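You operate a simulated robot arm through the tools that you are given. There is no shell and no other tool.

You are at the controls of a simulated two-armed robot. One attempt, no reset.

JOB
Try the winch: crank up to the 210 mark, then lower to 190.
Fine: the yellow winch lever ends on HOLD; the brake stays on. Leave the green latch closed and the beam square.

It is judged by the outcome, as a careful person would: the job done as asked, and still so three seconds after it is handed in. It fails if anything else is knocked over, pushed out of place, dropped, spilled or broken.

ROBOT AND FRAMES
Two 7-joint arms with fingered hands on one trunk that stands fixed in place. Base frame: the origin is at the foot of the trunk, x ahead of it, y to its left, z up. Units: m, degrees, N and s.
The left shoulder is at [0.03, 0.136, 1.08], the right one opposite. With the tool pointing down near the work surface each hand reaches from about 0.28 to 0.96 m from the base axis, measured 20 degrees to its own side. Payload 5 kg a hand.
The tool frame of a hand sits at the grasp point between the pads (the TCP): z along the fingers, y along the line on which they close. The tips reach 0.042 m beyond it. The gripper opens to 0.208 m; its body begins 0.119 m behind the TCP. The gripper is a hand of 4 fingers: y runs from the thumb to the fingers, the wrist lies at [0, 0, -0.332] in the tool frame, and closing takes about 1.5 s.
Orientation is told as [roll, pitch, yaw] about the base's x, y, z axes, in that order, counted from this pose: with the fingers straight down and closing along the base's y, the tool's x points along the base's -x, its y along +y and its z along -z.

CONTROLS
- The arms move only by the tool nudge_tool. It takes "left_motion", "right_motion" or both (then of equal length, played together; a hand with none holds still); each is a list of rows, each an object (a shift or turn left out is 0, a gripper value left out holds the last) with "hand": the gripper command, from -1 (fully open) to 1 (shut), values between in proportion; "slide": the shift along the tool's x, y, z in m, a list of three; "rotation": the turn, a rotation vector about the tool's x, y, z in degrees, a list of three. In form: [{"hand": hand, "slide": [dx, dy, dz], "rotation": [rx, ry, rz]}, ...]. A call has 1 to 20 rows; each row shifts and turns the commanded pose from where the row before left it, along the tool's axes as they then stand. A row lasts 0.2 s, in which the tool goes at most 0.05 m and 8.6 degrees; a call with a longer step from one row to the next is refused whole, and so is a gripper value outside its range. Where a pose cannot be reached the arm comes as near as it can. A force on the tool above 90 N (or 10 N above the force at the start of the call, whichever is more), or a blocked arm, ends the call early, and 0.2 s more pass. Each finger travels about 0.072 m/s and halts on what it meets, pressing with about 26 N; the grip force reading is that of the motor and also rises with nothing between the fingers. The clock runs only during rows and for 0.2 s after the last one: add rows that do not move to give the fingers time. The reply holds the time, the measured pose of the TCP, the force on the tool along the base axes, the opening and the grip force, in the units named above and with some noise, with the torque about the TCP (base axes, N m) and any sound that the robot's microphone picked up.
- Cameras (640 x 400 px; columns grow to the right, rows downward): "scene" is now at [0.045, 0.0185, 1.821]; the picture's right is [0.38, -0.93, -0.00], its down [-0.67, -0.27, -0.69] and it looks along [0.64, 0.26, -0.72] (base axes); focal length 293 px, centre (320, 200). "left" rides on the left gripper at [-0.101, 0, -0.145] in its tool frame; the picture's right is [0.00, -1.00, 0.00], its down [0.82, 0.00, -0.57] and it looks along [0.57, 0.00, 0.82] (tool axes); focal length 261 px, centre (320, 200). "right" rides on the right gripper at [0.101, 0, -0.145] in its tool frame; the picture's right is [0.00, 1.00, 0.00], its down [-0.82, 0.00, -0.57] and it looks along [-0.57, 0.00, 0.82] (tool axes); focal length 261 px, centre (320, 200). There is no depth. A picture from a camera that has moved, and an enlarged one, comes with that camera's place and axes in the base frame and with its lens. The place of the scene camera against the robot may be out by one fixed shift of up to 0.018 m in any direction.
- get_image(camera): a new picture of that camera. The clock stands still meanwhile.
- lift_body(by): moves the trunk up (or, below 0, down) by that many m; the arms and the scene camera ride with it, the base frame stays. It gives what a move gives, with no picture.
- preshape(shape, hand): the hand has 4 fingers and takes this shape, open, in about a second: jaw (thumb against the fingers, like two jaws); tri (thumb and two fingers); tip (a fingertip pinch); poke (one finger out to press); point (the index stretched); flat (the hand flat); cup (the hand cupped); fist (a fist). The gripper value then closes the fingers along that shape, each until it touches; the sizes above hold for jaw. It gives what a move gives, with no picture.
- head_to(pan, tilt): turns the head with the scene camera to pan (to the left, within 143 degrees either way) and tilt (down, from -29 to 69), counted from straight ahead of the robot. It gives what a move gives.
- close_up(camera, box): a new picture of the part [left, top, right, bottom] of that camera's present view, enlarged. The clock stands still meanwhile.
- hand_in(): hands the job in; it is judged then, once.

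Places have to be worked out from the pictures, the camera data and where the tool is seen. Open the grippers and draw the arms clear of the work before you hand the job in, unless the task says otherwise.

The tools are called as a command line: name --argument value ..., lists and objects as JSON in quotes. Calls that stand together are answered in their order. nudge_tool: Moves the arms, as the interface text tells. Its arguments: {"type":"object","properties":{"left_motion":{"type":"array"},"right_motion":{"type":"array"}},"required":[]} The other tools are called the same way: lift_body (by) moves the trunk up or down; preshape (shape, hand) gives the hand a shape; head_to (pan, tilt) turns the head that bears the scene camera; get_image (camera) takes a picture; close_up (camera, box) takes an enlarged picture of a part of a camera's view; hand_in () hands the job in.

At the start:

```text
t: 0.0
left_tcp_pos: [0.7817, 0.4595, 1.2397]
left_tool_rot: [0.0, 0.0, 0.0]
left_wrist_force: [0.5, 0.1, 0.4]
left_moment: [0.01, 0.03, 0.01]
left_gripper_width: 0.208
left_grip_force: 0.1
left_shape: jaw
right_tcp_pos: [0.7021, -0.2695, 1.3283]
right_tool_rot: [0.1, 0.0, -0.1]
right_wrist_force: [-0.1, 1.0, -0.4]
right_moment: [-0.02, 0.02, 0.01]
right_gripper_width: 0.2077
right_grip_force: 0.2
right_shape: jaw
trunk travel left (down, up): [-0.1, 0.39]
head pan, tilt (commanded): [22.2, 46.5]
```

scene: 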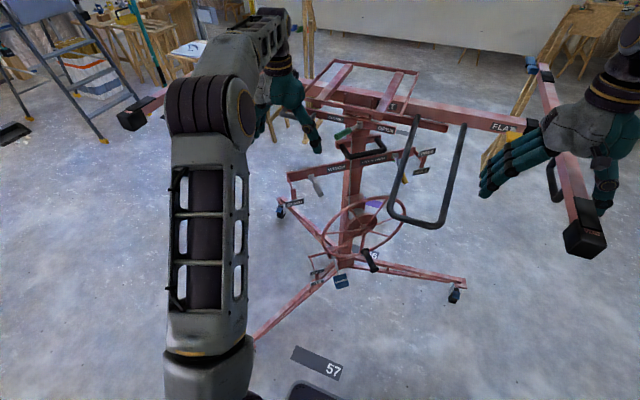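
right: 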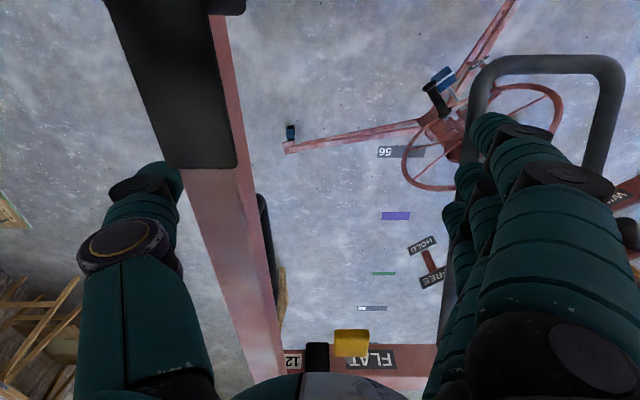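
left: 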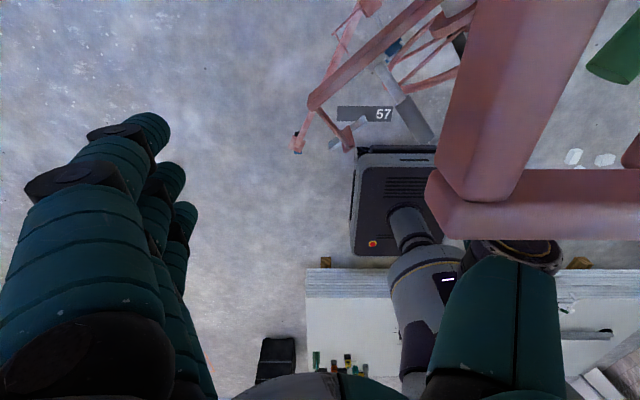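

The first pictures show a drywall lift with a wheel winch, and several labelled levers. I take close-ups of the scene to read the labels and find the winch parts.

close_up --camera "scene" --box '[240, 60, 480, 210]'

close_up --camera "scene" --box '[240, 170, 480, 320]'

close_up --camera "right" --box '[270, 0, 640, 231]'

close_up --camera "left" --box '[280, 0, 640, 225]'

```text
2.67 times, centred on (360, 135) of scene
camera zoom: at [0.045, 0.0185, 1.821], right [0.38, -0.93, 0.0], down [-0.67, -0.27, -0.69], along [0.64, 0.26, -0.72], focal length 781 px, centre (213, 373)
```

zoom: 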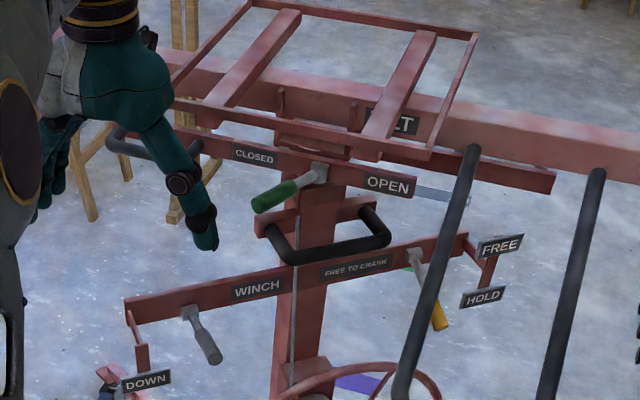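

```text
2.67 times, centred on (360, 245) of scene
camera zoom: at [0.045, 0.0185, 1.821], right [0.38, -0.93, 0.0], down [-0.67, -0.27, -0.69], along [0.64, 0.26, -0.72], focal length 781 px, centre (213, 80)
```

zoom: 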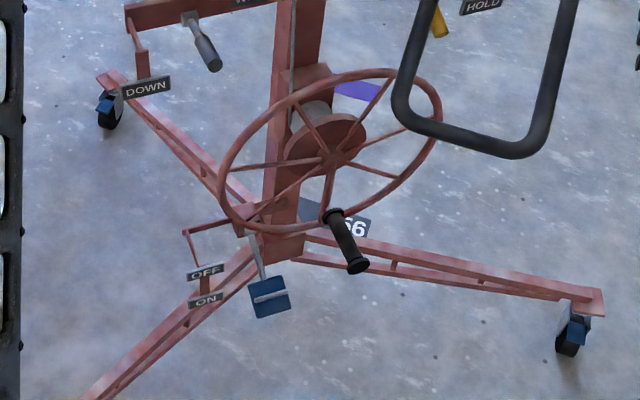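

```text
1.73 times, centred on (455, 116) of right
camera zoom: at [0.6011, -0.2691, 1.4746], right [0.0, 1.0, 0.0], down [0.82, 0.0, 0.57], along [0.57, 0.0, -0.82], focal length 451 px, centre (86, 346)
```

zoom: 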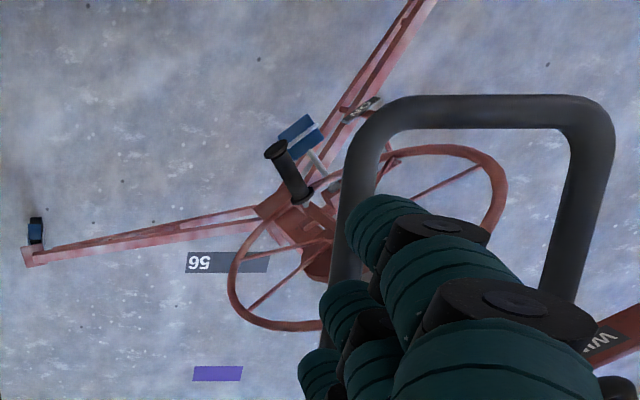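

```text
1.78 times, centred on (460, 112) of left
camera zoom: at [0.8837, 0.4615, 1.3867], right [0.0, -1.0, 0.0], down [-0.82, 0.0, 0.57], along [-0.57, 0.0, -0.82], focal length 463 px, centre (71, 356)
```

zoom: 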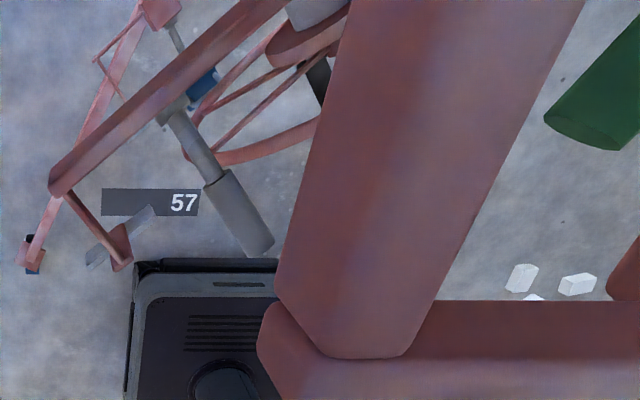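

I need to see where the scale with the 210 and 190 marks is. I look at further close-ups of the mast and beam.

close_up --camera "scene" --box '[320, 100, 440, 175]'

close_up --camera "scene" --box '[300, 170, 420, 245]'

close_up --camera "scene" --box '[420, 40, 640, 270]'

close_up --camera "right" --box '[260, 200, 500, 400]'

```text
5.33 times, centred on (380, 138) of scene
camera zoom: at [0.045, 0.0185, 1.821], right [0.38, -0.93, 0.0], down [-0.67, -0.27, -0.69], along [0.64, 0.26, -0.72], focal length 1562 px, centre (0, 533)
```

zoom: 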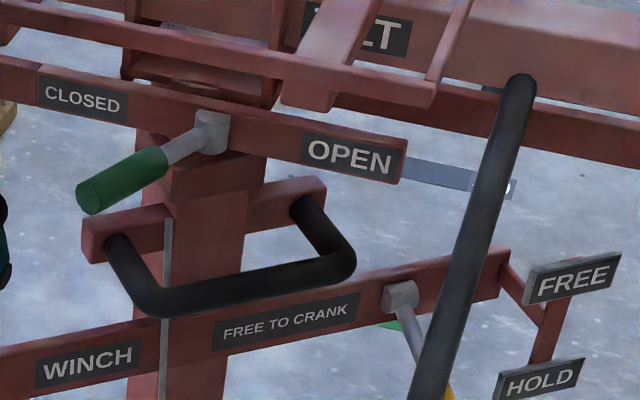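

```text
5.33 times, centred on (360, 208) of scene
camera zoom: at [0.045, 0.0185, 1.821], right [0.38, -0.93, 0.0], down [-0.67, -0.27, -0.69], along [0.64, 0.26, -0.72], focal length 1562 px, centre (107, 160)
```

zoom: 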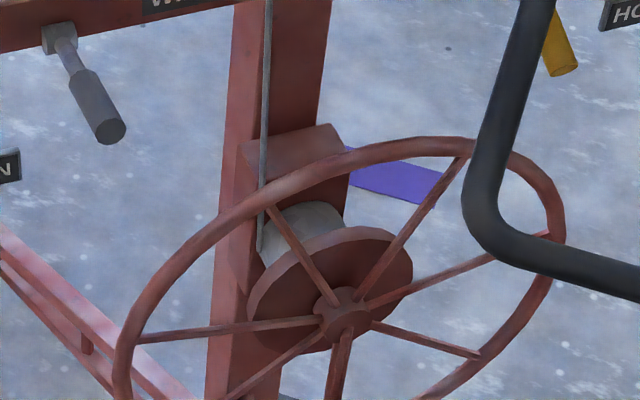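

```text
1.74 times, centred on (530, 155) of scene
camera zoom: at [0.045, 0.0185, 1.821], right [0.38, -0.93, 0.0], down [-0.67, -0.27, -0.69], along [0.64, 0.26, -0.72], focal length 509 px, centre (-45, 278)
```

zoom: 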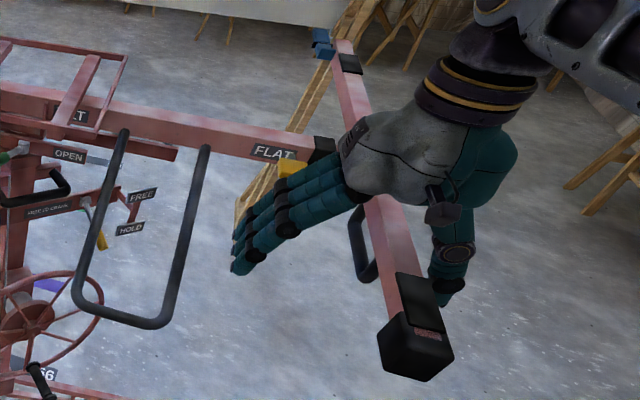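

```text
2.00 times, centred on (380, 300) of right
camera zoom: at [0.6011, -0.2691, 1.4746], right [0.0, 1.0, 0.0], down [0.82, 0.0, 0.57], along [0.57, 0.0, -0.82], focal length 521 px, centre (200, 0)
```

zoom: 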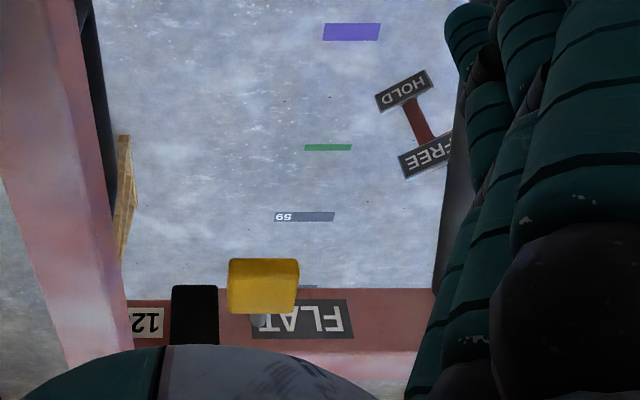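

The winch wheel hub triangulates to about (0.90, 0.14, 0.74), and the right thumb looks close beside the crossarm end at about z 1.3. I lift both hands straight up first, clear of the beams.

nudge_tool --left_motion '[{"slide": [0, 0, -0.03]}, {"slide": [0, 0, -0.04]}, {"slide": [0, 0, -0.04]}, {"slide": [0, 0, -0.04]}]' --right_motion '[{"slide": [0, 0, -0.03]}, {"slide": [0, 0, -0.04]}, {"slide": [0, 0, -0.04]}, {"slide": [0, 0, -0.04]}]'

get_image --camera "scene"

get_image --camera "left"

get_image --camera "right"

```text
t: 1.0
left_tcp_pos: [0.7816, 0.4636, 1.3865]
left_tool_rot: [-0.1, 0.0, 0.2]
left_wrist_force: [-1.2, 2.5, 7.9]
left_moment: [-0.23, -0.22, 0.0]
left_gripper_width: 0.2079
left_grip_force: 0.0
left_shape: jaw
right_tcp_pos: [0.7063, -0.2649, 1.4765]
right_tool_rot: [-0.1, 0.5, 0.2]
right_wrist_force: [5.4, 3.6, -5.4]
right_moment: [-0.6, 0.86, -0.01]
right_gripper_width: 0.2078
right_grip_force: 0.1
right_shape: jaw
trunk travel left (down, up): [-0.1, 0.39]
head pan, tilt (commanded): [22.2, 46.5]
```

```text
taken
camera scene: at [0.05, 0.0204, 1.8207], right [0.38, -0.93, 0.0], down [-0.67, -0.28, -0.69], along [0.63, 0.26, -0.73], focal length 293 px, centre (320, 200)
```

scene: 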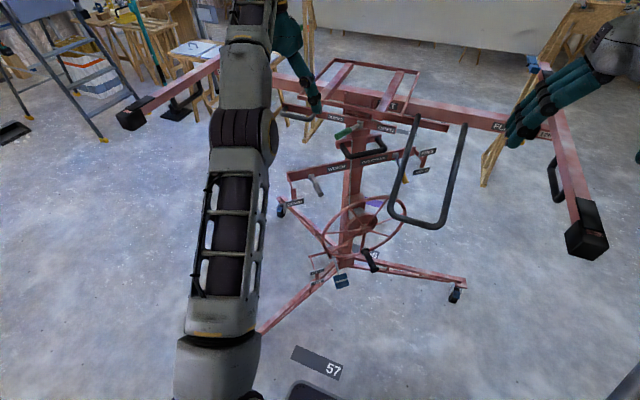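

```text
taken
camera left: at [0.8858, 0.4638, 1.5335], right [0.01, -1.0, 0.0], down [-0.82, -0.01, 0.57], along [-0.57, 0.0, -0.82], focal length 261 px, centre (320, 200)
```

left: 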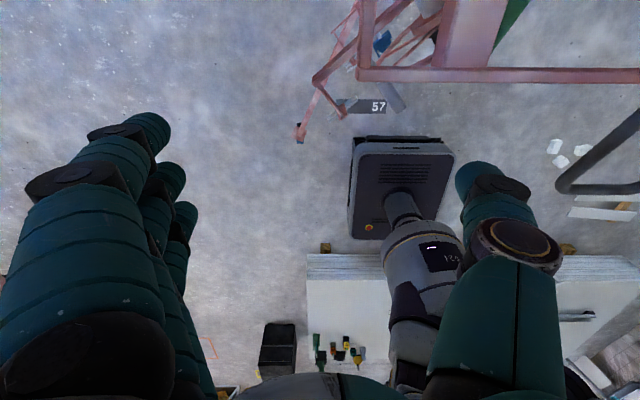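

```text
taken
camera right: at [0.6069, -0.2651, 1.6227], right [0.0, 1.0, 0.0], down [0.82, 0.0, 0.57], along [0.57, 0.0, -0.82], focal length 261 px, centre (320, 200)
```

right: 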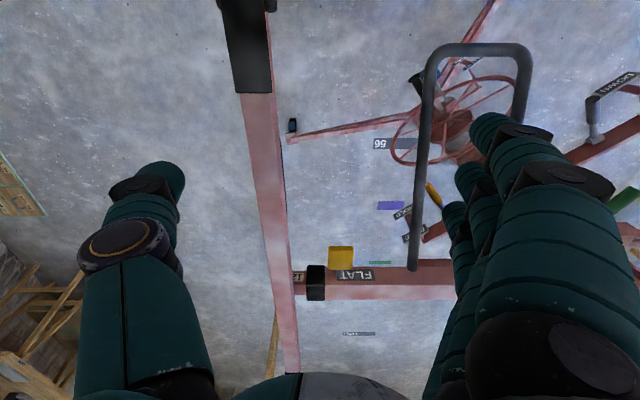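

Both hands are clear of the beams now. I raise the left arm further and move it left and back to open the head camera's view.

nudge_tool --left_motion '[{"slide": [0, 0, -0.04]}, {"slide": [0, 0, -0.04]}, {"slide": [0, 0.04, -0.02]}, {"slide": [0.02, 0.04, 0]}, {"slide": [0.02, 0.04, 0]}, {"slide": [0.02, 0.04, 0]}, {"slide": [0.02, 0.04, 0]}, {"slide": [0.02, 0.04, 0]}, {"slide": [0, 0, 0]}]'

get_image --camera "scene"

```text
t: 3.0
left_tcp_pos: [0.6962, 0.6342, 1.3876]
left_tool_rot: [-0.1, -0.1, 0.0]
left_wrist_force: [-0.6, 0.7, -0.1]
left_moment: [-0.11, -0.05, 0.0]
left_gripper_width: 0.208
left_grip_force: 0.1
left_shape: jaw
left hand out of reach, approached as far as the arm can: row 1, 2, 3, 8
right_tcp_pos: [0.7019, -0.2669, 1.481]
right_tool_rot: [0.0, 0.1, 0.0]
right_wrist_force: [-0.3, 0.6, 0.3]
right_moment: [-0.07, -0.05, 0.01]
right_gripper_width: 0.208
right_grip_force: 0.1
right_shape: jaw
trunk travel left (down, up): [-0.1, 0.39]
head pan, tilt (commanded): [22.2, 46.5]
```

```text
taken
camera scene: at [0.0447, 0.0197, 1.821], right [0.38, -0.93, 0.0], down [-0.67, -0.27, -0.69], along [0.64, 0.26, -0.73], focal length 293 px, centre (320, 200)
```

scene: 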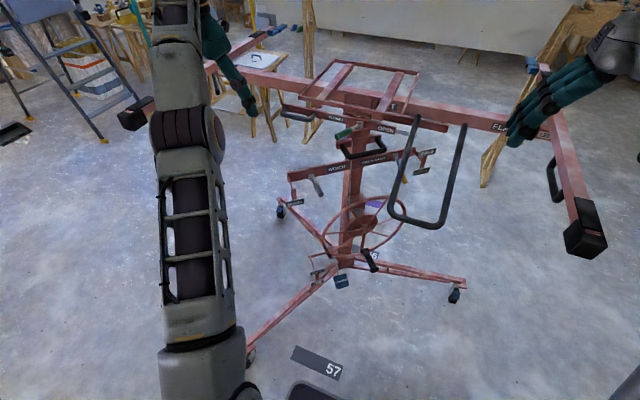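

The view is clear now. I take close-ups of the mast, levers and winch again.

close_up --camera "scene" --box '[280, 60, 440, 160]'

close_up --camera "scene" --box '[280, 130, 440, 230]'

close_up --camera "scene" --box '[280, 190, 440, 290]'

close_up --camera "scene" --box '[400, 60, 560, 160]'

```text
4.00 times, centred on (360, 110) of scene
camera zoom: at [0.0447, 0.0197, 1.821], right [0.38, -0.93, 0.0], down [-0.67, -0.27, -0.69], along [0.64, 0.26, -0.73], focal length 1172 px, centre (160, 560)
```

zoom: 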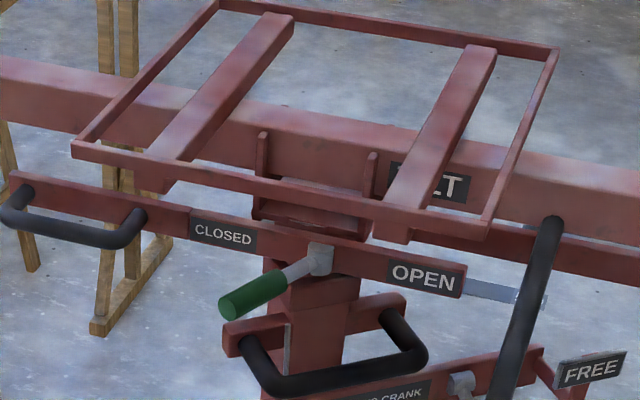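

```text
4.00 times, centred on (360, 180) of scene
camera zoom: at [0.0447, 0.0197, 1.821], right [0.38, -0.93, 0.0], down [-0.67, -0.27, -0.69], along [0.64, 0.26, -0.73], focal length 1172 px, centre (160, 280)
```

zoom: 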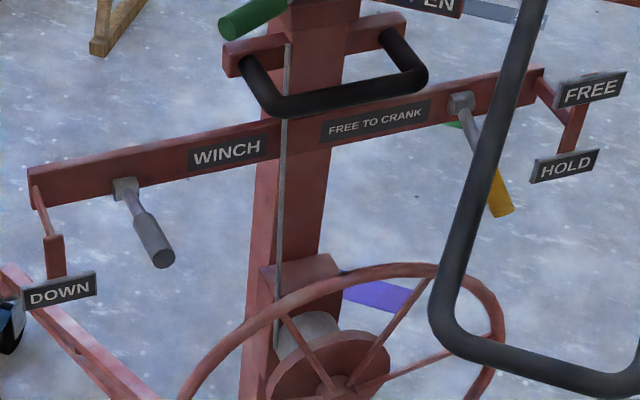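

```text
4.00 times, centred on (360, 240) of scene
camera zoom: at [0.0447, 0.0197, 1.821], right [0.38, -0.93, 0.0], down [-0.67, -0.27, -0.69], along [0.64, 0.26, -0.73], focal length 1172 px, centre (160, 40)
```

zoom: 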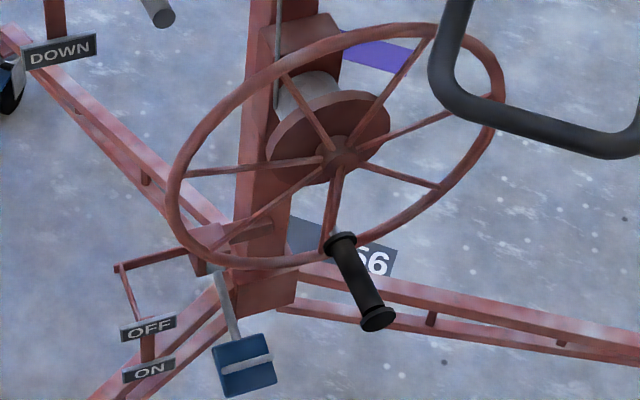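

```text
4.00 times, centred on (480, 110) of scene
camera zoom: at [0.0447, 0.0197, 1.821], right [0.38, -0.93, 0.0], down [-0.67, -0.27, -0.69], along [0.64, 0.26, -0.73], focal length 1172 px, centre (-320, 560)
```

zoom: 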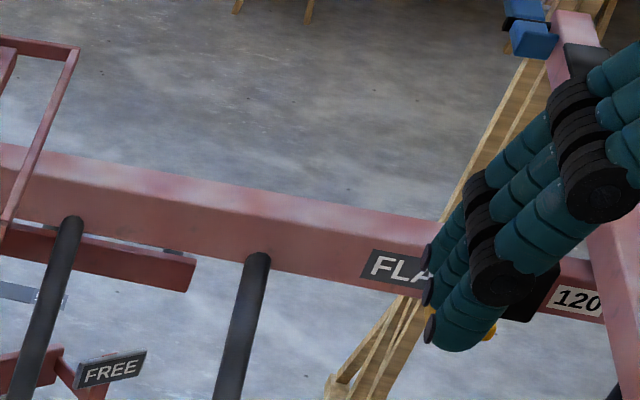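

I see the yellow lever pointing down at HOLD, the brake pedal down at ON, and the crank handle at the bottom of the wheel. No height scale is visible yet, so I raise the trunk for a second viewpoint to triangulate with.

lift_body --by 0.3

get_image --camera "scene"

close_up --camera "scene" --box '[280, 190, 440, 290]'

close_up --camera "scene" --box '[280, 110, 440, 210]'

```text
t: 6.0
left_tcp_pos: [0.696, 0.6314, 1.6858]
left_tool_rot: [0.0, -0.1, 0.0]
left_wrist_force: [1.2, -0.9, -0.4]
left_moment: [-0.02, 0.0, 0.0]
left_gripper_width: 0.2081
left_grip_force: 0.1
left_shape: jaw
right_tcp_pos: [0.7023, -0.2689, 1.7809]
right_tool_rot: [0.0, 0.0, 0.0]
right_wrist_force: [0.2, 0.2, 0.0]
right_moment: [-0.03, 0.0, -0.02]
right_gripper_width: 0.2081
right_grip_force: 0.1
right_shape: jaw
trunk travel left (down, up): [-0.4, 0.09]
head pan, tilt (commanded): [22.2, 46.5]
```

```text
taken
camera scene: at [0.0452, 0.0187, 2.1208], right [0.38, -0.93, 0.0], down [-0.67, -0.27, -0.69], along [0.64, 0.26, -0.73], focal length 293 px, centre (320, 200)
```

scene: 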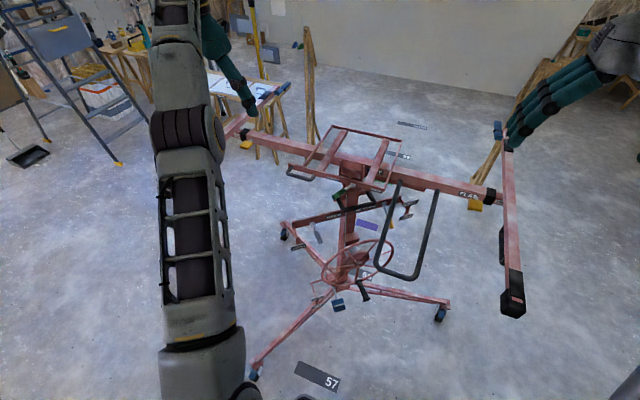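

```text
4.00 times, centred on (360, 240) of scene
camera zoom: at [0.0452, 0.0187, 2.1208], right [0.38, -0.93, 0.0], down [-0.67, -0.27, -0.69], along [0.64, 0.26, -0.73], focal length 1172 px, centre (160, 40)
```

zoom: 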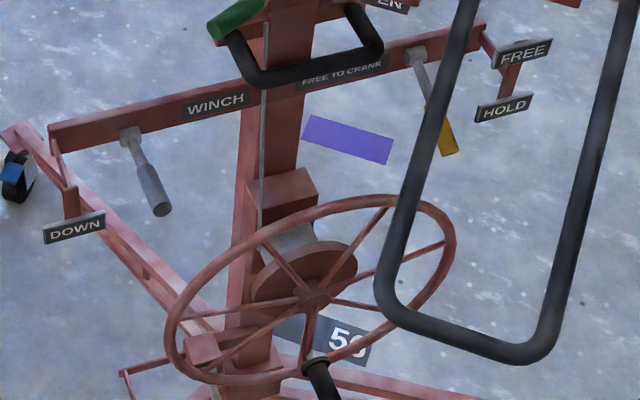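

```text
4.00 times, centred on (360, 160) of scene
camera zoom: at [0.0452, 0.0187, 2.1208], right [0.38, -0.93, 0.0], down [-0.67, -0.27, -0.69], along [0.64, 0.26, -0.73], focal length 1172 px, centre (160, 360)
```

zoom: 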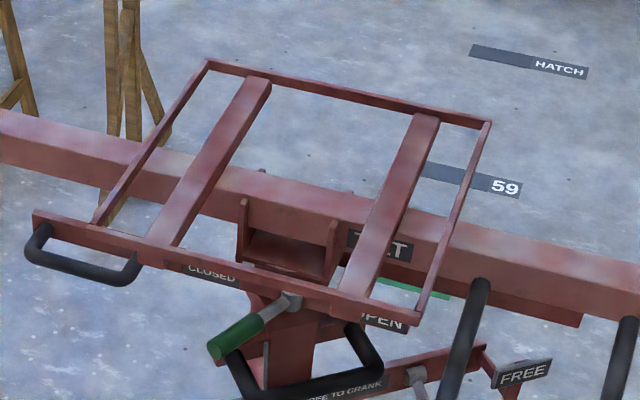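

The wheel hub triangulates to (0.90, 0.14, 0.75), with the wheel facing diagonally toward about (-0.72, -0.69). The yellow lever tip is near (0.995, 0.03, 0.99) at HOLD height, and the grey lever lies level above a DOWN plate. I check the handle and rim from this height.

close_up --camera "scene" --box '[300, 230, 420, 305]'

close_up --camera "scene" --box '[280, 150, 400, 225]'

get_image --camera "left"

get_image --camera "right"

```text
5.33 times, centred on (360, 268) of scene
camera zoom: at [0.0452, 0.0187, 2.1208], right [0.38, -0.93, 0.0], down [-0.67, -0.27, -0.69], along [0.64, 0.26, -0.73], focal length 1562 px, centre (107, -160)
```

zoom: 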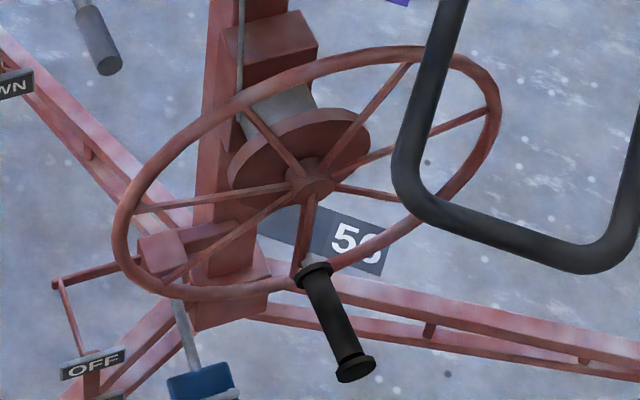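

```text
5.33 times, centred on (340, 188) of scene
camera zoom: at [0.0452, 0.0187, 2.1208], right [0.38, -0.93, 0.0], down [-0.67, -0.27, -0.69], along [0.64, 0.26, -0.73], focal length 1562 px, centre (213, 267)
```

zoom: 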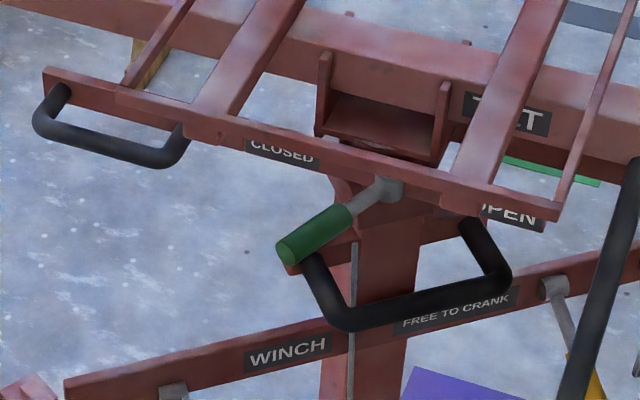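

```text
taken
camera left: at [0.7991, 0.6328, 1.8331], right [0.0, -1.0, 0.0], down [-0.82, 0.0, 0.57], along [-0.57, 0.0, -0.82], focal length 261 px, centre (320, 200)
```

left: 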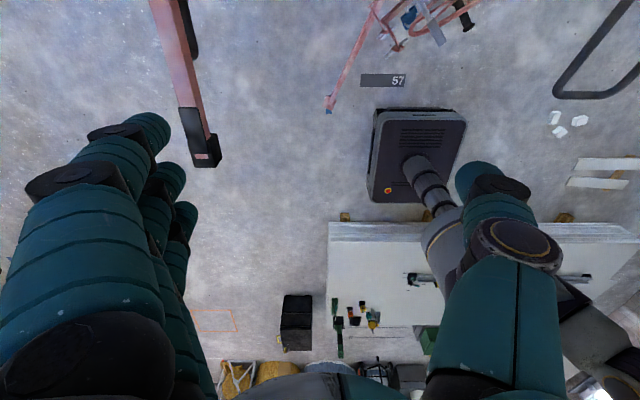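

```text
taken
camera right: at [0.6011, -0.2682, 1.9262], right [0.0, 1.0, 0.0], down [0.82, 0.0, 0.57], along [0.57, 0.0, -0.82], focal length 261 px, centre (320, 200)
```

right: 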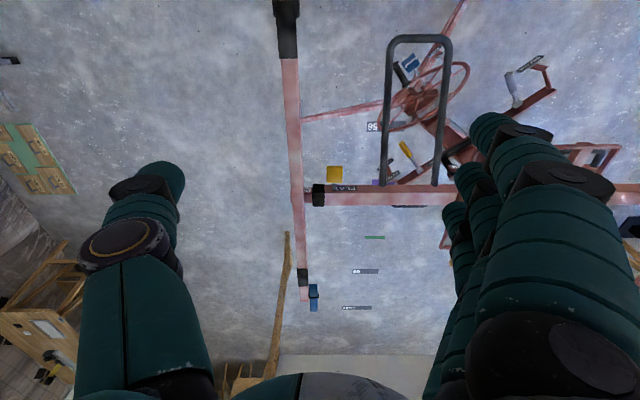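

The wheel fits a vertical circle of radius about 0.205 m facing (-0.74, -0.67, 0), and the handle sticks out about 0.12 m along that axis near the bottom. I bring the trunk back down, then draw the right hand back from the crossarm.

lift_body --by -0.3

nudge_tool --right_motion '[{"slide": [0.04, 0, 0]}, {"slide": [0.05, 0, 0]}, {"slide": [0.05, 0, 0]}, {"slide": [0.05, 0, 0]}, {"slide": [0.05, 0, 0]}, {"slide": [0.05, 0, 0]}, {"slide": [0, 0, 0]}]'

get_image --camera "scene"

```text
t: 9.0
left_tcp_pos: [0.6961, 0.6323, 1.3855]
left_tool_rot: [0.0, 0.0, 0.0]
left_wrist_force: [0.2, -0.1, 0.3]
left_moment: [-0.01, -0.06, 0.0]
left_gripper_width: 0.2079
left_grip_force: 0.1
left_shape: jaw
right_tcp_pos: [0.7023, -0.2685, 1.4814]
right_tool_rot: [0.0, 0.0, 0.0]
right_wrist_force: [-0.9, 0.8, -0.5]
right_moment: [0.01, -0.01, -0.01]
right_gripper_width: 0.2077
right_grip_force: 0.1
right_shape: jaw
trunk travel left (down, up): [-0.1, 0.39]
head pan, tilt (commanded): [22.2, 46.5]
```

```text
t: 10.6
left_tcp_pos: [0.6986, 0.6325, 1.3849]
left_tool_rot: [0.0, 0.1, -0.1]
left_wrist_force: [2.2, 0.1, -1.6]
left_moment: [0.01, 0.19, 0.0]
left_gripper_width: 0.2078
left_grip_force: 0.0
left_shape: jaw
right_tcp_pos: [0.4144, -0.2675, 1.4781]
right_tool_rot: [0.0, 0.1, -0.1]
right_wrist_force: [1.1, 0.9, -0.4]
right_moment: [0.0, 0.2, 0.02]
right_gripper_width: 0.2078
right_grip_force: 0.0
right_shape: jaw
trunk travel left (down, up): [-0.1, 0.39]
head pan, tilt (commanded): [22.2, 46.5]
```

```text
taken
camera scene: at [0.0477, 0.0188, 1.8208], right [0.38, -0.93, 0.0], down [-0.67, -0.27, -0.69], along [0.64, 0.26, -0.73], focal length 293 px, centre (320, 200)
```

scene: 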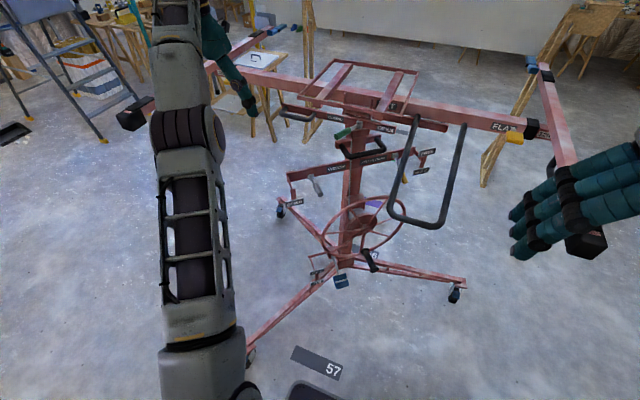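

The right hand is now behind the crossarm end with about 0.14 m of room. I lower it straight down to below beam height.

nudge_tool --right_motion '[{"slide": [0.02, 0, 0.03]}, {"slide": [0, 0, 0.045]}, {"slide": [0, 0, 0.045]}, {"slide": [0, 0, 0.045]}, {"slide": [0, 0, 0.045]}, {"slide": [0, 0, 0.045]}, {"slide": [0, 0, 0.045]}, {"slide": [0, 0, 0.045]}, {"slide": [0, 0, 0.045]}, {"slide": [0, 0, 0.045]}, {"slide": [0, 0, 0.045]}, {"slide": [0, 0, 0.045]}, {"slide": [0, 0, 0]}]'

get_image --camera "scene"

get_image --camera "right"

```text
t: 13.4
left_tcp_pos: [0.6952, 0.6324, 1.3877]
left_tool_rot: [0.1, -0.2, 0.0]
left_wrist_force: [-0.8, -0.3, -0.2]
left_moment: [0.0, -0.1, 0.0]
left_gripper_width: 0.2078
left_grip_force: 0.0
left_shape: jaw
right_tcp_pos: [0.3925, -0.2662, 0.9581]
right_tool_rot: [0.1, 0.0, 0.0]
right_wrist_force: [-1.0, 0.1, -0.1]
right_moment: [-0.01, -0.06, 0.02]
right_gripper_width: 0.2079
right_grip_force: 0.1
right_shape: jaw
trunk travel left (down, up): [-0.1, 0.39]
head pan, tilt (commanded): [22.2, 46.5]
```

```text
taken
camera scene: at [0.0434, 0.0187, 1.8211], right [0.38, -0.93, 0.0], down [-0.67, -0.27, -0.69], along [0.64, 0.26, -0.72], focal length 293 px, centre (320, 200)
```

scene: 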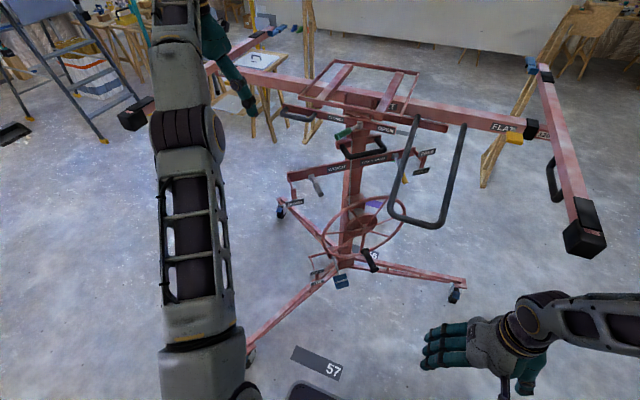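

```text
taken
camera right: at [0.2908, -0.2653, 1.1041], right [0.0, 1.0, 0.0], down [0.82, 0.0, 0.57], along [0.57, 0.0, -0.82], focal length 261 px, centre (320, 200)
```

right: 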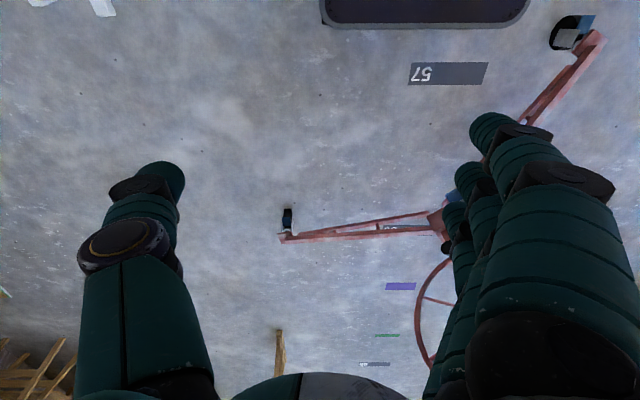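

The path is clear. I lower the hand another 0.28 m, then pitch it forward about the wrist so the fingers point ahead.

nudge_tool --right_motion '[{"slide": [0, 0, 0.045]}, {"slide": [0, 0, 0.047]}, {"slide": [0, 0, 0.047]}, {"slide": [0, 0, 0.047]}, {"slide": [0, 0, 0.047]}, {"slide": [0, 0, 0.047]}, {"slide": [-0.04, 0, 0], "rotation": [0, -8, 0]}, {"slide": [-0.04, 0, 0], "rotation": [0, -8, 0]}, {"slide": [-0.04, 0, 0], "rotation": [0, -8, 0]}, {"slide": [-0.04, 0, 0], "rotation": [0, -8, 0]}, {"slide": [-0.04, 0, 0], "rotation": [0, -8, 0]}, {"slide": [-0.04, 0, 0], "rotation": [0, -8, 0]}, {"slide": [-0.04, 0, 0], "rotation": [0, -8, 0]}, {"slide": [-0.04, 0, 0], "rotation": [0, -8, 0]}, {"slide": [-0.04, 0, 0], "rotation": [0, -8, 0]}, {"slide": [-0.04, 0, 0], "rotation": [0, -8, 0]}, {"slide": [-0.04, 0, 0], "rotation": [0, -8, 0]}, {"slide": [0, 0, 0]}]'

get_image --camera "scene"

get_image --camera "right"

```text
t: 17.2
left_tcp_pos: [0.6963, 0.6321, 1.3876]
left_tool_rot: [0.1, -0.1, 0.0]
left_wrist_force: [0.5, 0.1, 0.1]
left_moment: [0.04, 0.01, 0.02]
left_gripper_width: 0.208
left_grip_force: 0.0
left_shape: jaw
right_tcp_pos: [0.7007, -0.2705, 0.9336]
right_tool_rot: [0.1, -88.2, -0.1]
right_wrist_force: [0.5, 0.1, 0.3]
right_moment: [0.02, 0.0, 0.0]
right_gripper_width: 0.2081
right_grip_force: 0.1
right_shape: jaw
trunk travel left (down, up): [-0.1, 0.39]
head pan, tilt (commanded): [22.2, 46.5]
```

```text
taken
camera scene: at [0.0451, 0.0183, 1.821], right [0.38, -0.93, 0.0], down [-0.67, -0.27, -0.69], along [0.64, 0.26, -0.73], focal length 293 px, centre (320, 200)
```

scene: 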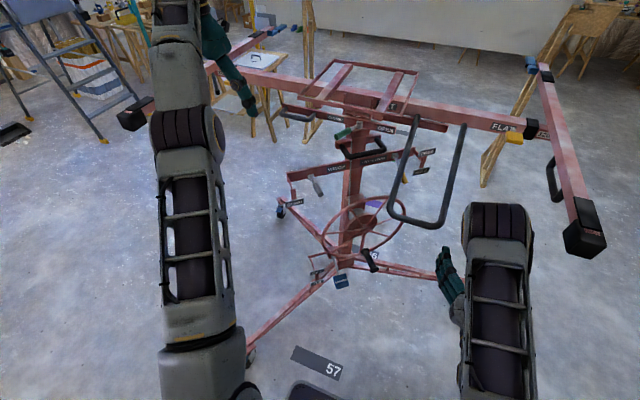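

```text
taken
camera right: at [0.5514, -0.2702, 0.8374], right [0.0, 1.0, 0.0], down [-0.54, 0.0, 0.84], along [0.84, 0.0, 0.54], focal length 261 px, centre (320, 200)
```

right: 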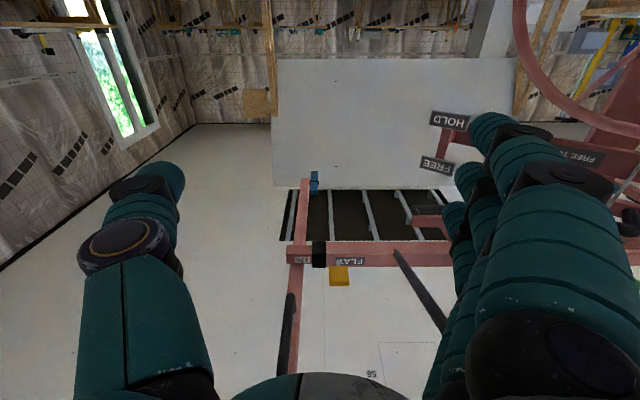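

The hand now points ahead below the beam. I turn it left 42° to face the winch and shift it left while keeping the wrist about where it is.

nudge_tool --right_motion '[{"slide": [0, 0.04, -0.01], "rotation": [-8.4, 0, 0]}, {"slide": [0, 0.04, -0.01], "rotation": [-8.4, 0, 0]}, {"slide": [0, 0.04, -0.01], "rotation": [-8.4, 0, 0]}, {"slide": [0, 0.04, -0.01], "rotation": [-8.4, 0, 0]}, {"slide": [0, 0.04, -0.01], "rotation": [-8.4, 0, 0]}, {"slide": [0.04, 0, 0]}, {"slide": [0.04, 0, 0]}, {"slide": [0, 0, 0]}]'

get_image --camera "scene"

get_image --camera "right"

```text
t: 19.0
left_tcp_pos: [0.6961, 0.6308, 1.3865]
left_tool_rot: [0.0, -0.1, 0.0]
left_wrist_force: [-0.2, 0.4, 0.3]
left_moment: [-0.02, -0.04, 0.01]
left_gripper_width: 0.2079
left_grip_force: 0.0
left_shape: jaw
right_tcp_pos: [0.5917, -0.0923, 0.8558]
right_tool_rot: [41.2, -88.0, 0.8]
right_wrist_force: [0.7, 0.3, -0.2]
right_moment: [0.0, 0.02, 0.0]
right_gripper_width: 0.2079
right_grip_force: 0.0
right_shape: jaw
trunk travel left (down, up): [-0.1, 0.39]
head pan, tilt (commanded): [22.2, 46.5]
```

```text
taken
camera scene: at [0.0448, 0.0189, 1.8211], right [0.38, -0.93, 0.0], down [-0.67, -0.27, -0.69], along [0.64, 0.26, -0.72], focal length 293 px, centre (320, 200)
```

scene: 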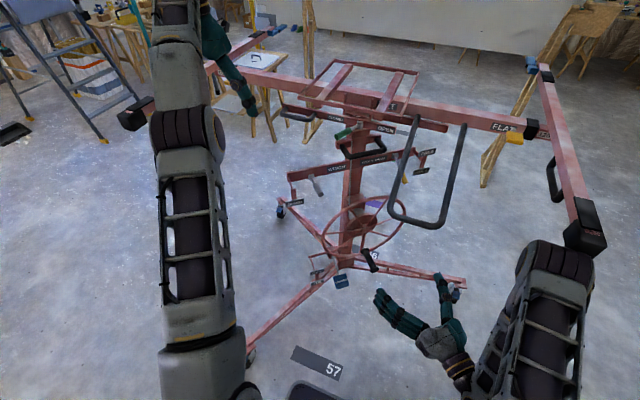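

```text
taken
camera right: at [0.481, -0.1889, 0.7605], right [-0.67, 0.74, 0.03], down [-0.39, -0.39, 0.83], along [0.63, 0.55, 0.55], focal length 261 px, centre (320, 200)
```

right: 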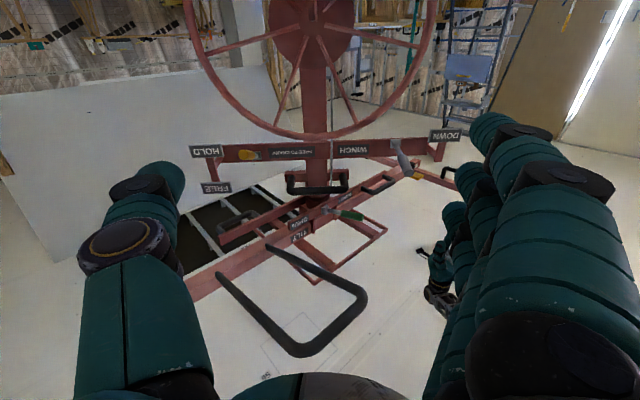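

This upside-down view faces the mast squarely: wheel, WINCH bar with HOLD/FREE and DOWN, and the top. I zoom in to look for the scale and lever positions.

close_up --camera "right" --box '[180, 0, 480, 200]'

close_up --camera "right" --box '[180, 120, 340, 220]'

close_up --camera "right" --box '[330, 120, 490, 220]'

close_up --camera "right" --box '[180, 180, 400, 310]'

```text
2.00 times, centred on (330, 100) of right
camera zoom: at [0.481, -0.1889, 0.7605], right [-0.67, 0.74, 0.03], down [-0.39, -0.39, 0.83], along [0.63, 0.55, 0.55], focal length 521 px, centre (300, 400)
```

zoom: 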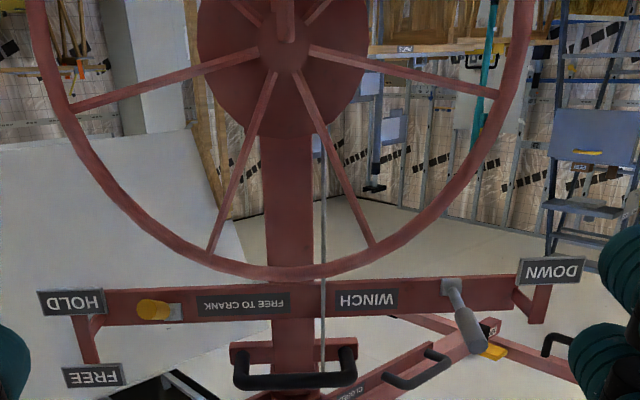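

```text
4.00 times, centred on (260, 170) of right
camera zoom: at [0.481, -0.1889, 0.7605], right [-0.67, 0.74, 0.03], down [-0.39, -0.39, 0.83], along [0.63, 0.55, 0.55], focal length 1043 px, centre (560, 320)
```

zoom: 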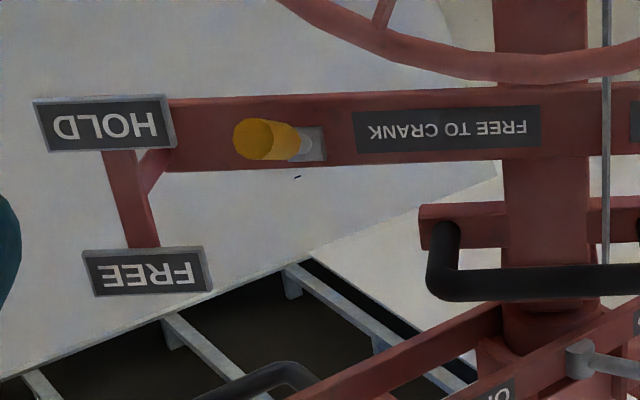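

```text
4.00 times, centred on (410, 170) of right
camera zoom: at [0.481, -0.1889, 0.7605], right [-0.67, 0.74, 0.03], down [-0.39, -0.39, 0.83], along [0.63, 0.55, 0.55], focal length 1043 px, centre (-40, 320)
```

zoom: 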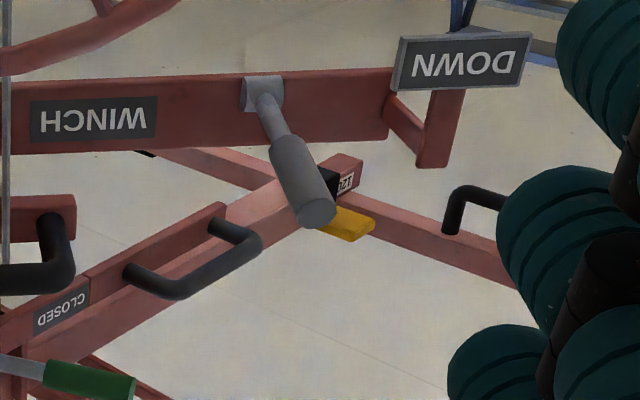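

```text
2.91 times, centred on (290, 245) of right
camera zoom: at [0.481, -0.1889, 0.7605], right [-0.67, 0.74, 0.03], down [-0.39, -0.39, 0.83], along [0.63, 0.55, 0.55], focal length 758 px, centre (407, 69)
```

zoom: 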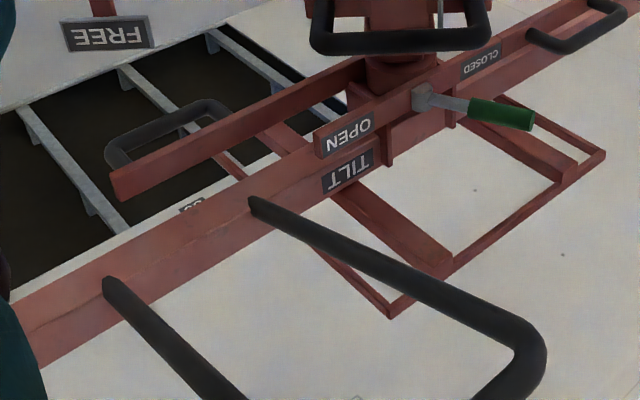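

No numbers on the mast's front or right faces. I bring the left hand back and down so its camera can look at the mast's left side, and it will also be ready to work the levers.

nudge_tool --left_motion '[{"slide": [0.04, -0.02, 0]}, {"slide": [0.045, -0.02, 0]}, {"slide": [0.045, -0.02, 0]}, {"slide": [0.045, -0.02, 0]}, {"slide": [0.045, -0.02, 0]}, {"slide": [0.045, -0.02, 0]}, {"slide": [0.03, 0, 0.03]}, {"slide": [0, 0, 0.045]}, {"slide": [0, 0, 0.045]}, {"slide": [0, 0, 0.045]}, {"slide": [0, 0, 0.045]}, {"slide": [0, 0, 0.045]}, {"slide": [0, 0, 0.045]}, {"slide": [0, 0, 0.045]}, {"slide": [0, 0, 0.045]}, {"slide": [0, 0, 0.045]}, {"slide": [0, 0, 0.045]}, {"slide": [0, 0, 0]}]'

get_image --camera "scene"

```text
t: 22.8
left_tcp_pos: [0.3993, 0.5137, 0.9062]
left_tool_rot: [0.1, -0.1, 0.0]
left_wrist_force: [0.0, -0.4, -1.0]
left_moment: [0.04, -0.07, 0.02]
left_gripper_width: 0.2077
left_grip_force: 0.1
left_shape: jaw
right_tcp_pos: [0.5919, -0.0923, 0.8569]
right_tool_rot: [42.0, -88.1, 0.1]
right_wrist_force: [-0.6, 0.0, 0.5]
right_moment: [-0.01, 0.02, -0.01]
right_gripper_width: 0.2079
right_grip_force: 0.0
right_shape: jaw
trunk travel left (down, up): [-0.1, 0.39]
head pan, tilt (commanded): [22.2, 46.5]
```

```text
taken
camera scene: at [0.0437, 0.018, 1.8212], right [0.38, -0.93, 0.0], down [-0.67, -0.27, -0.69], along [0.64, 0.26, -0.72], focal length 293 px, centre (320, 200)
```

scene: 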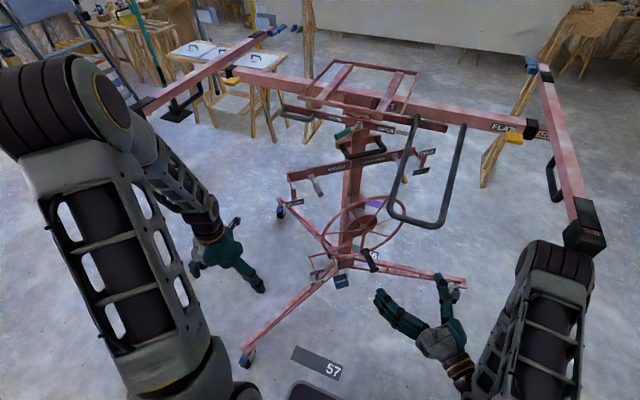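

I pitch the left hand forward too, keeping it short of the DOWN plate near (0.72, 0.40, 1.0).

nudge_tool --left_motion '[{"slide": [-0.02, 0, 0.02], "rotation": [0, -8, 0]}, {"slide": [-0.02, 0, 0.02], "rotation": [0, -8, 0]}, {"slide": [-0.02, 0, 0], "rotation": [0, -8, 0]}, {"slide": [-0.02, 0, 0], "rotation": [0, -8, 0]}, {"slide": [-0.02, 0, 0], "rotation": [0, -8, 0]}, {"slide": [-0.02, 0, 0], "rotation": [0, -8, 0]}, {"slide": [-0.02, 0, 0], "rotation": [0, -8, 0]}, {"slide": [-0.02, 0, 0], "rotation": [0, -8, 0]}, {"slide": [-0.02, 0, 0], "rotation": [0, -8, 0]}, {"slide": [-0.02, 0, 0], "rotation": [0, -8, 0]}, {"slide": [-0.02, 0, 0], "rotation": [0, -8, 0]}, {"slide": [0, 0, 0]}]'

get_image --camera "left"

get_image --camera "scene"

```text
t: 25.4
left_tcp_pos: [0.557, 0.5124, 0.9972]
left_tool_rot: [1.7, -88.2, -1.8]
left_wrist_force: [0.3, 0.1, -0.5]
left_moment: [-0.01, 0.03, -0.01]
left_gripper_width: 0.208
left_grip_force: 0.1
left_shape: jaw
right_tcp_pos: [0.5927, -0.093, 0.8567]
right_tool_rot: [41.6, -88.0, 0.4]
right_wrist_force: [0.0, 0.4, -0.5]
right_moment: [0.01, 0.0, 0.01]
right_gripper_width: 0.208
right_grip_force: 0.0
right_shape: jaw
trunk travel left (down, up): [-0.1, 0.39]
head pan, tilt (commanded): [22.2, 46.5]
```

```text
taken
camera left: at [0.4171, 0.5129, 1.1036], right [0.0, -1.0, 0.0], down [-0.6, 0.0, -0.8], along [0.8, 0.0, -0.6], focal length 261 px, centre (320, 200)
```

left: 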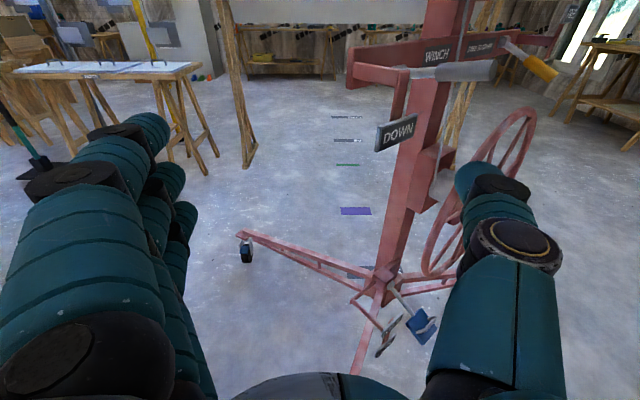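

```text
taken
camera scene: at [0.0449, 0.0183, 1.821], right [0.38, -0.93, 0.0], down [-0.67, -0.27, -0.69], along [0.64, 0.26, -0.72], focal length 293 px, centre (320, 200)
```

scene: 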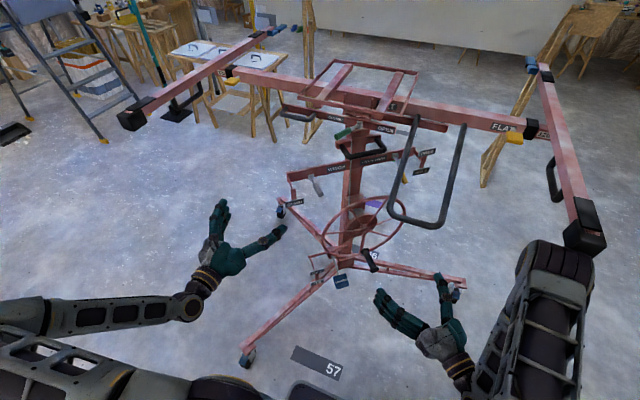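

This gives a good side view. I zoom in on the mast and levers.

close_up --camera "left" --box '[330, 0, 570, 150]'

close_up --camera "left" --box '[330, 130, 570, 280]'

close_up --camera "left" --box '[330, 250, 490, 350]'

```text
2.67 times, centred on (450, 75) of left
camera zoom: at [0.4171, 0.5129, 1.1036], right [0.0, -1.0, 0.0], down [-0.6, 0.0, -0.8], along [0.8, 0.0, -0.6], focal length 695 px, centre (-27, 533)
```

zoom: 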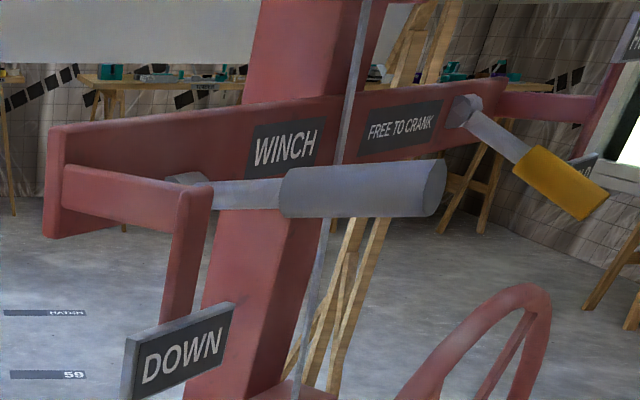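

```text
2.67 times, centred on (450, 205) of left
camera zoom: at [0.4171, 0.5129, 1.1036], right [0.0, -1.0, 0.0], down [-0.6, 0.0, -0.8], along [0.8, 0.0, -0.6], focal length 695 px, centre (-27, 187)
```

zoom: 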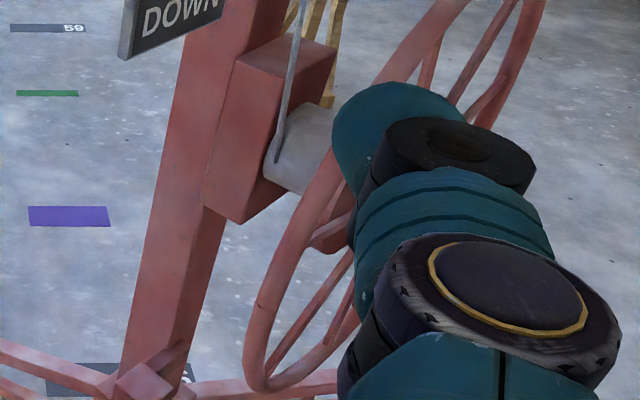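

```text
4.00 times, centred on (410, 300) of left
camera zoom: at [0.4171, 0.5129, 1.1036], right [0.0, -1.0, 0.0], down [-0.6, 0.0, -0.8], along [0.8, 0.0, -0.6], focal length 1043 px, centre (-40, -200)
```

zoom: 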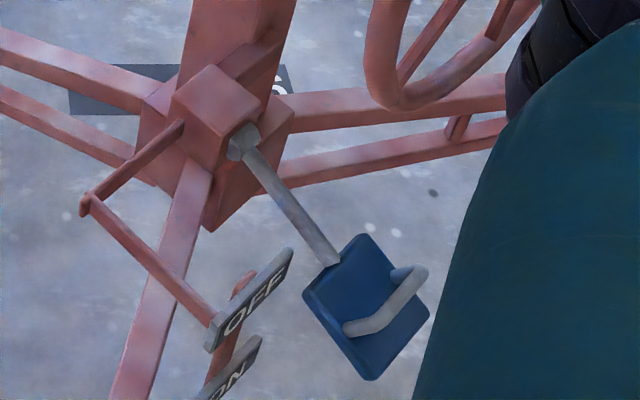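

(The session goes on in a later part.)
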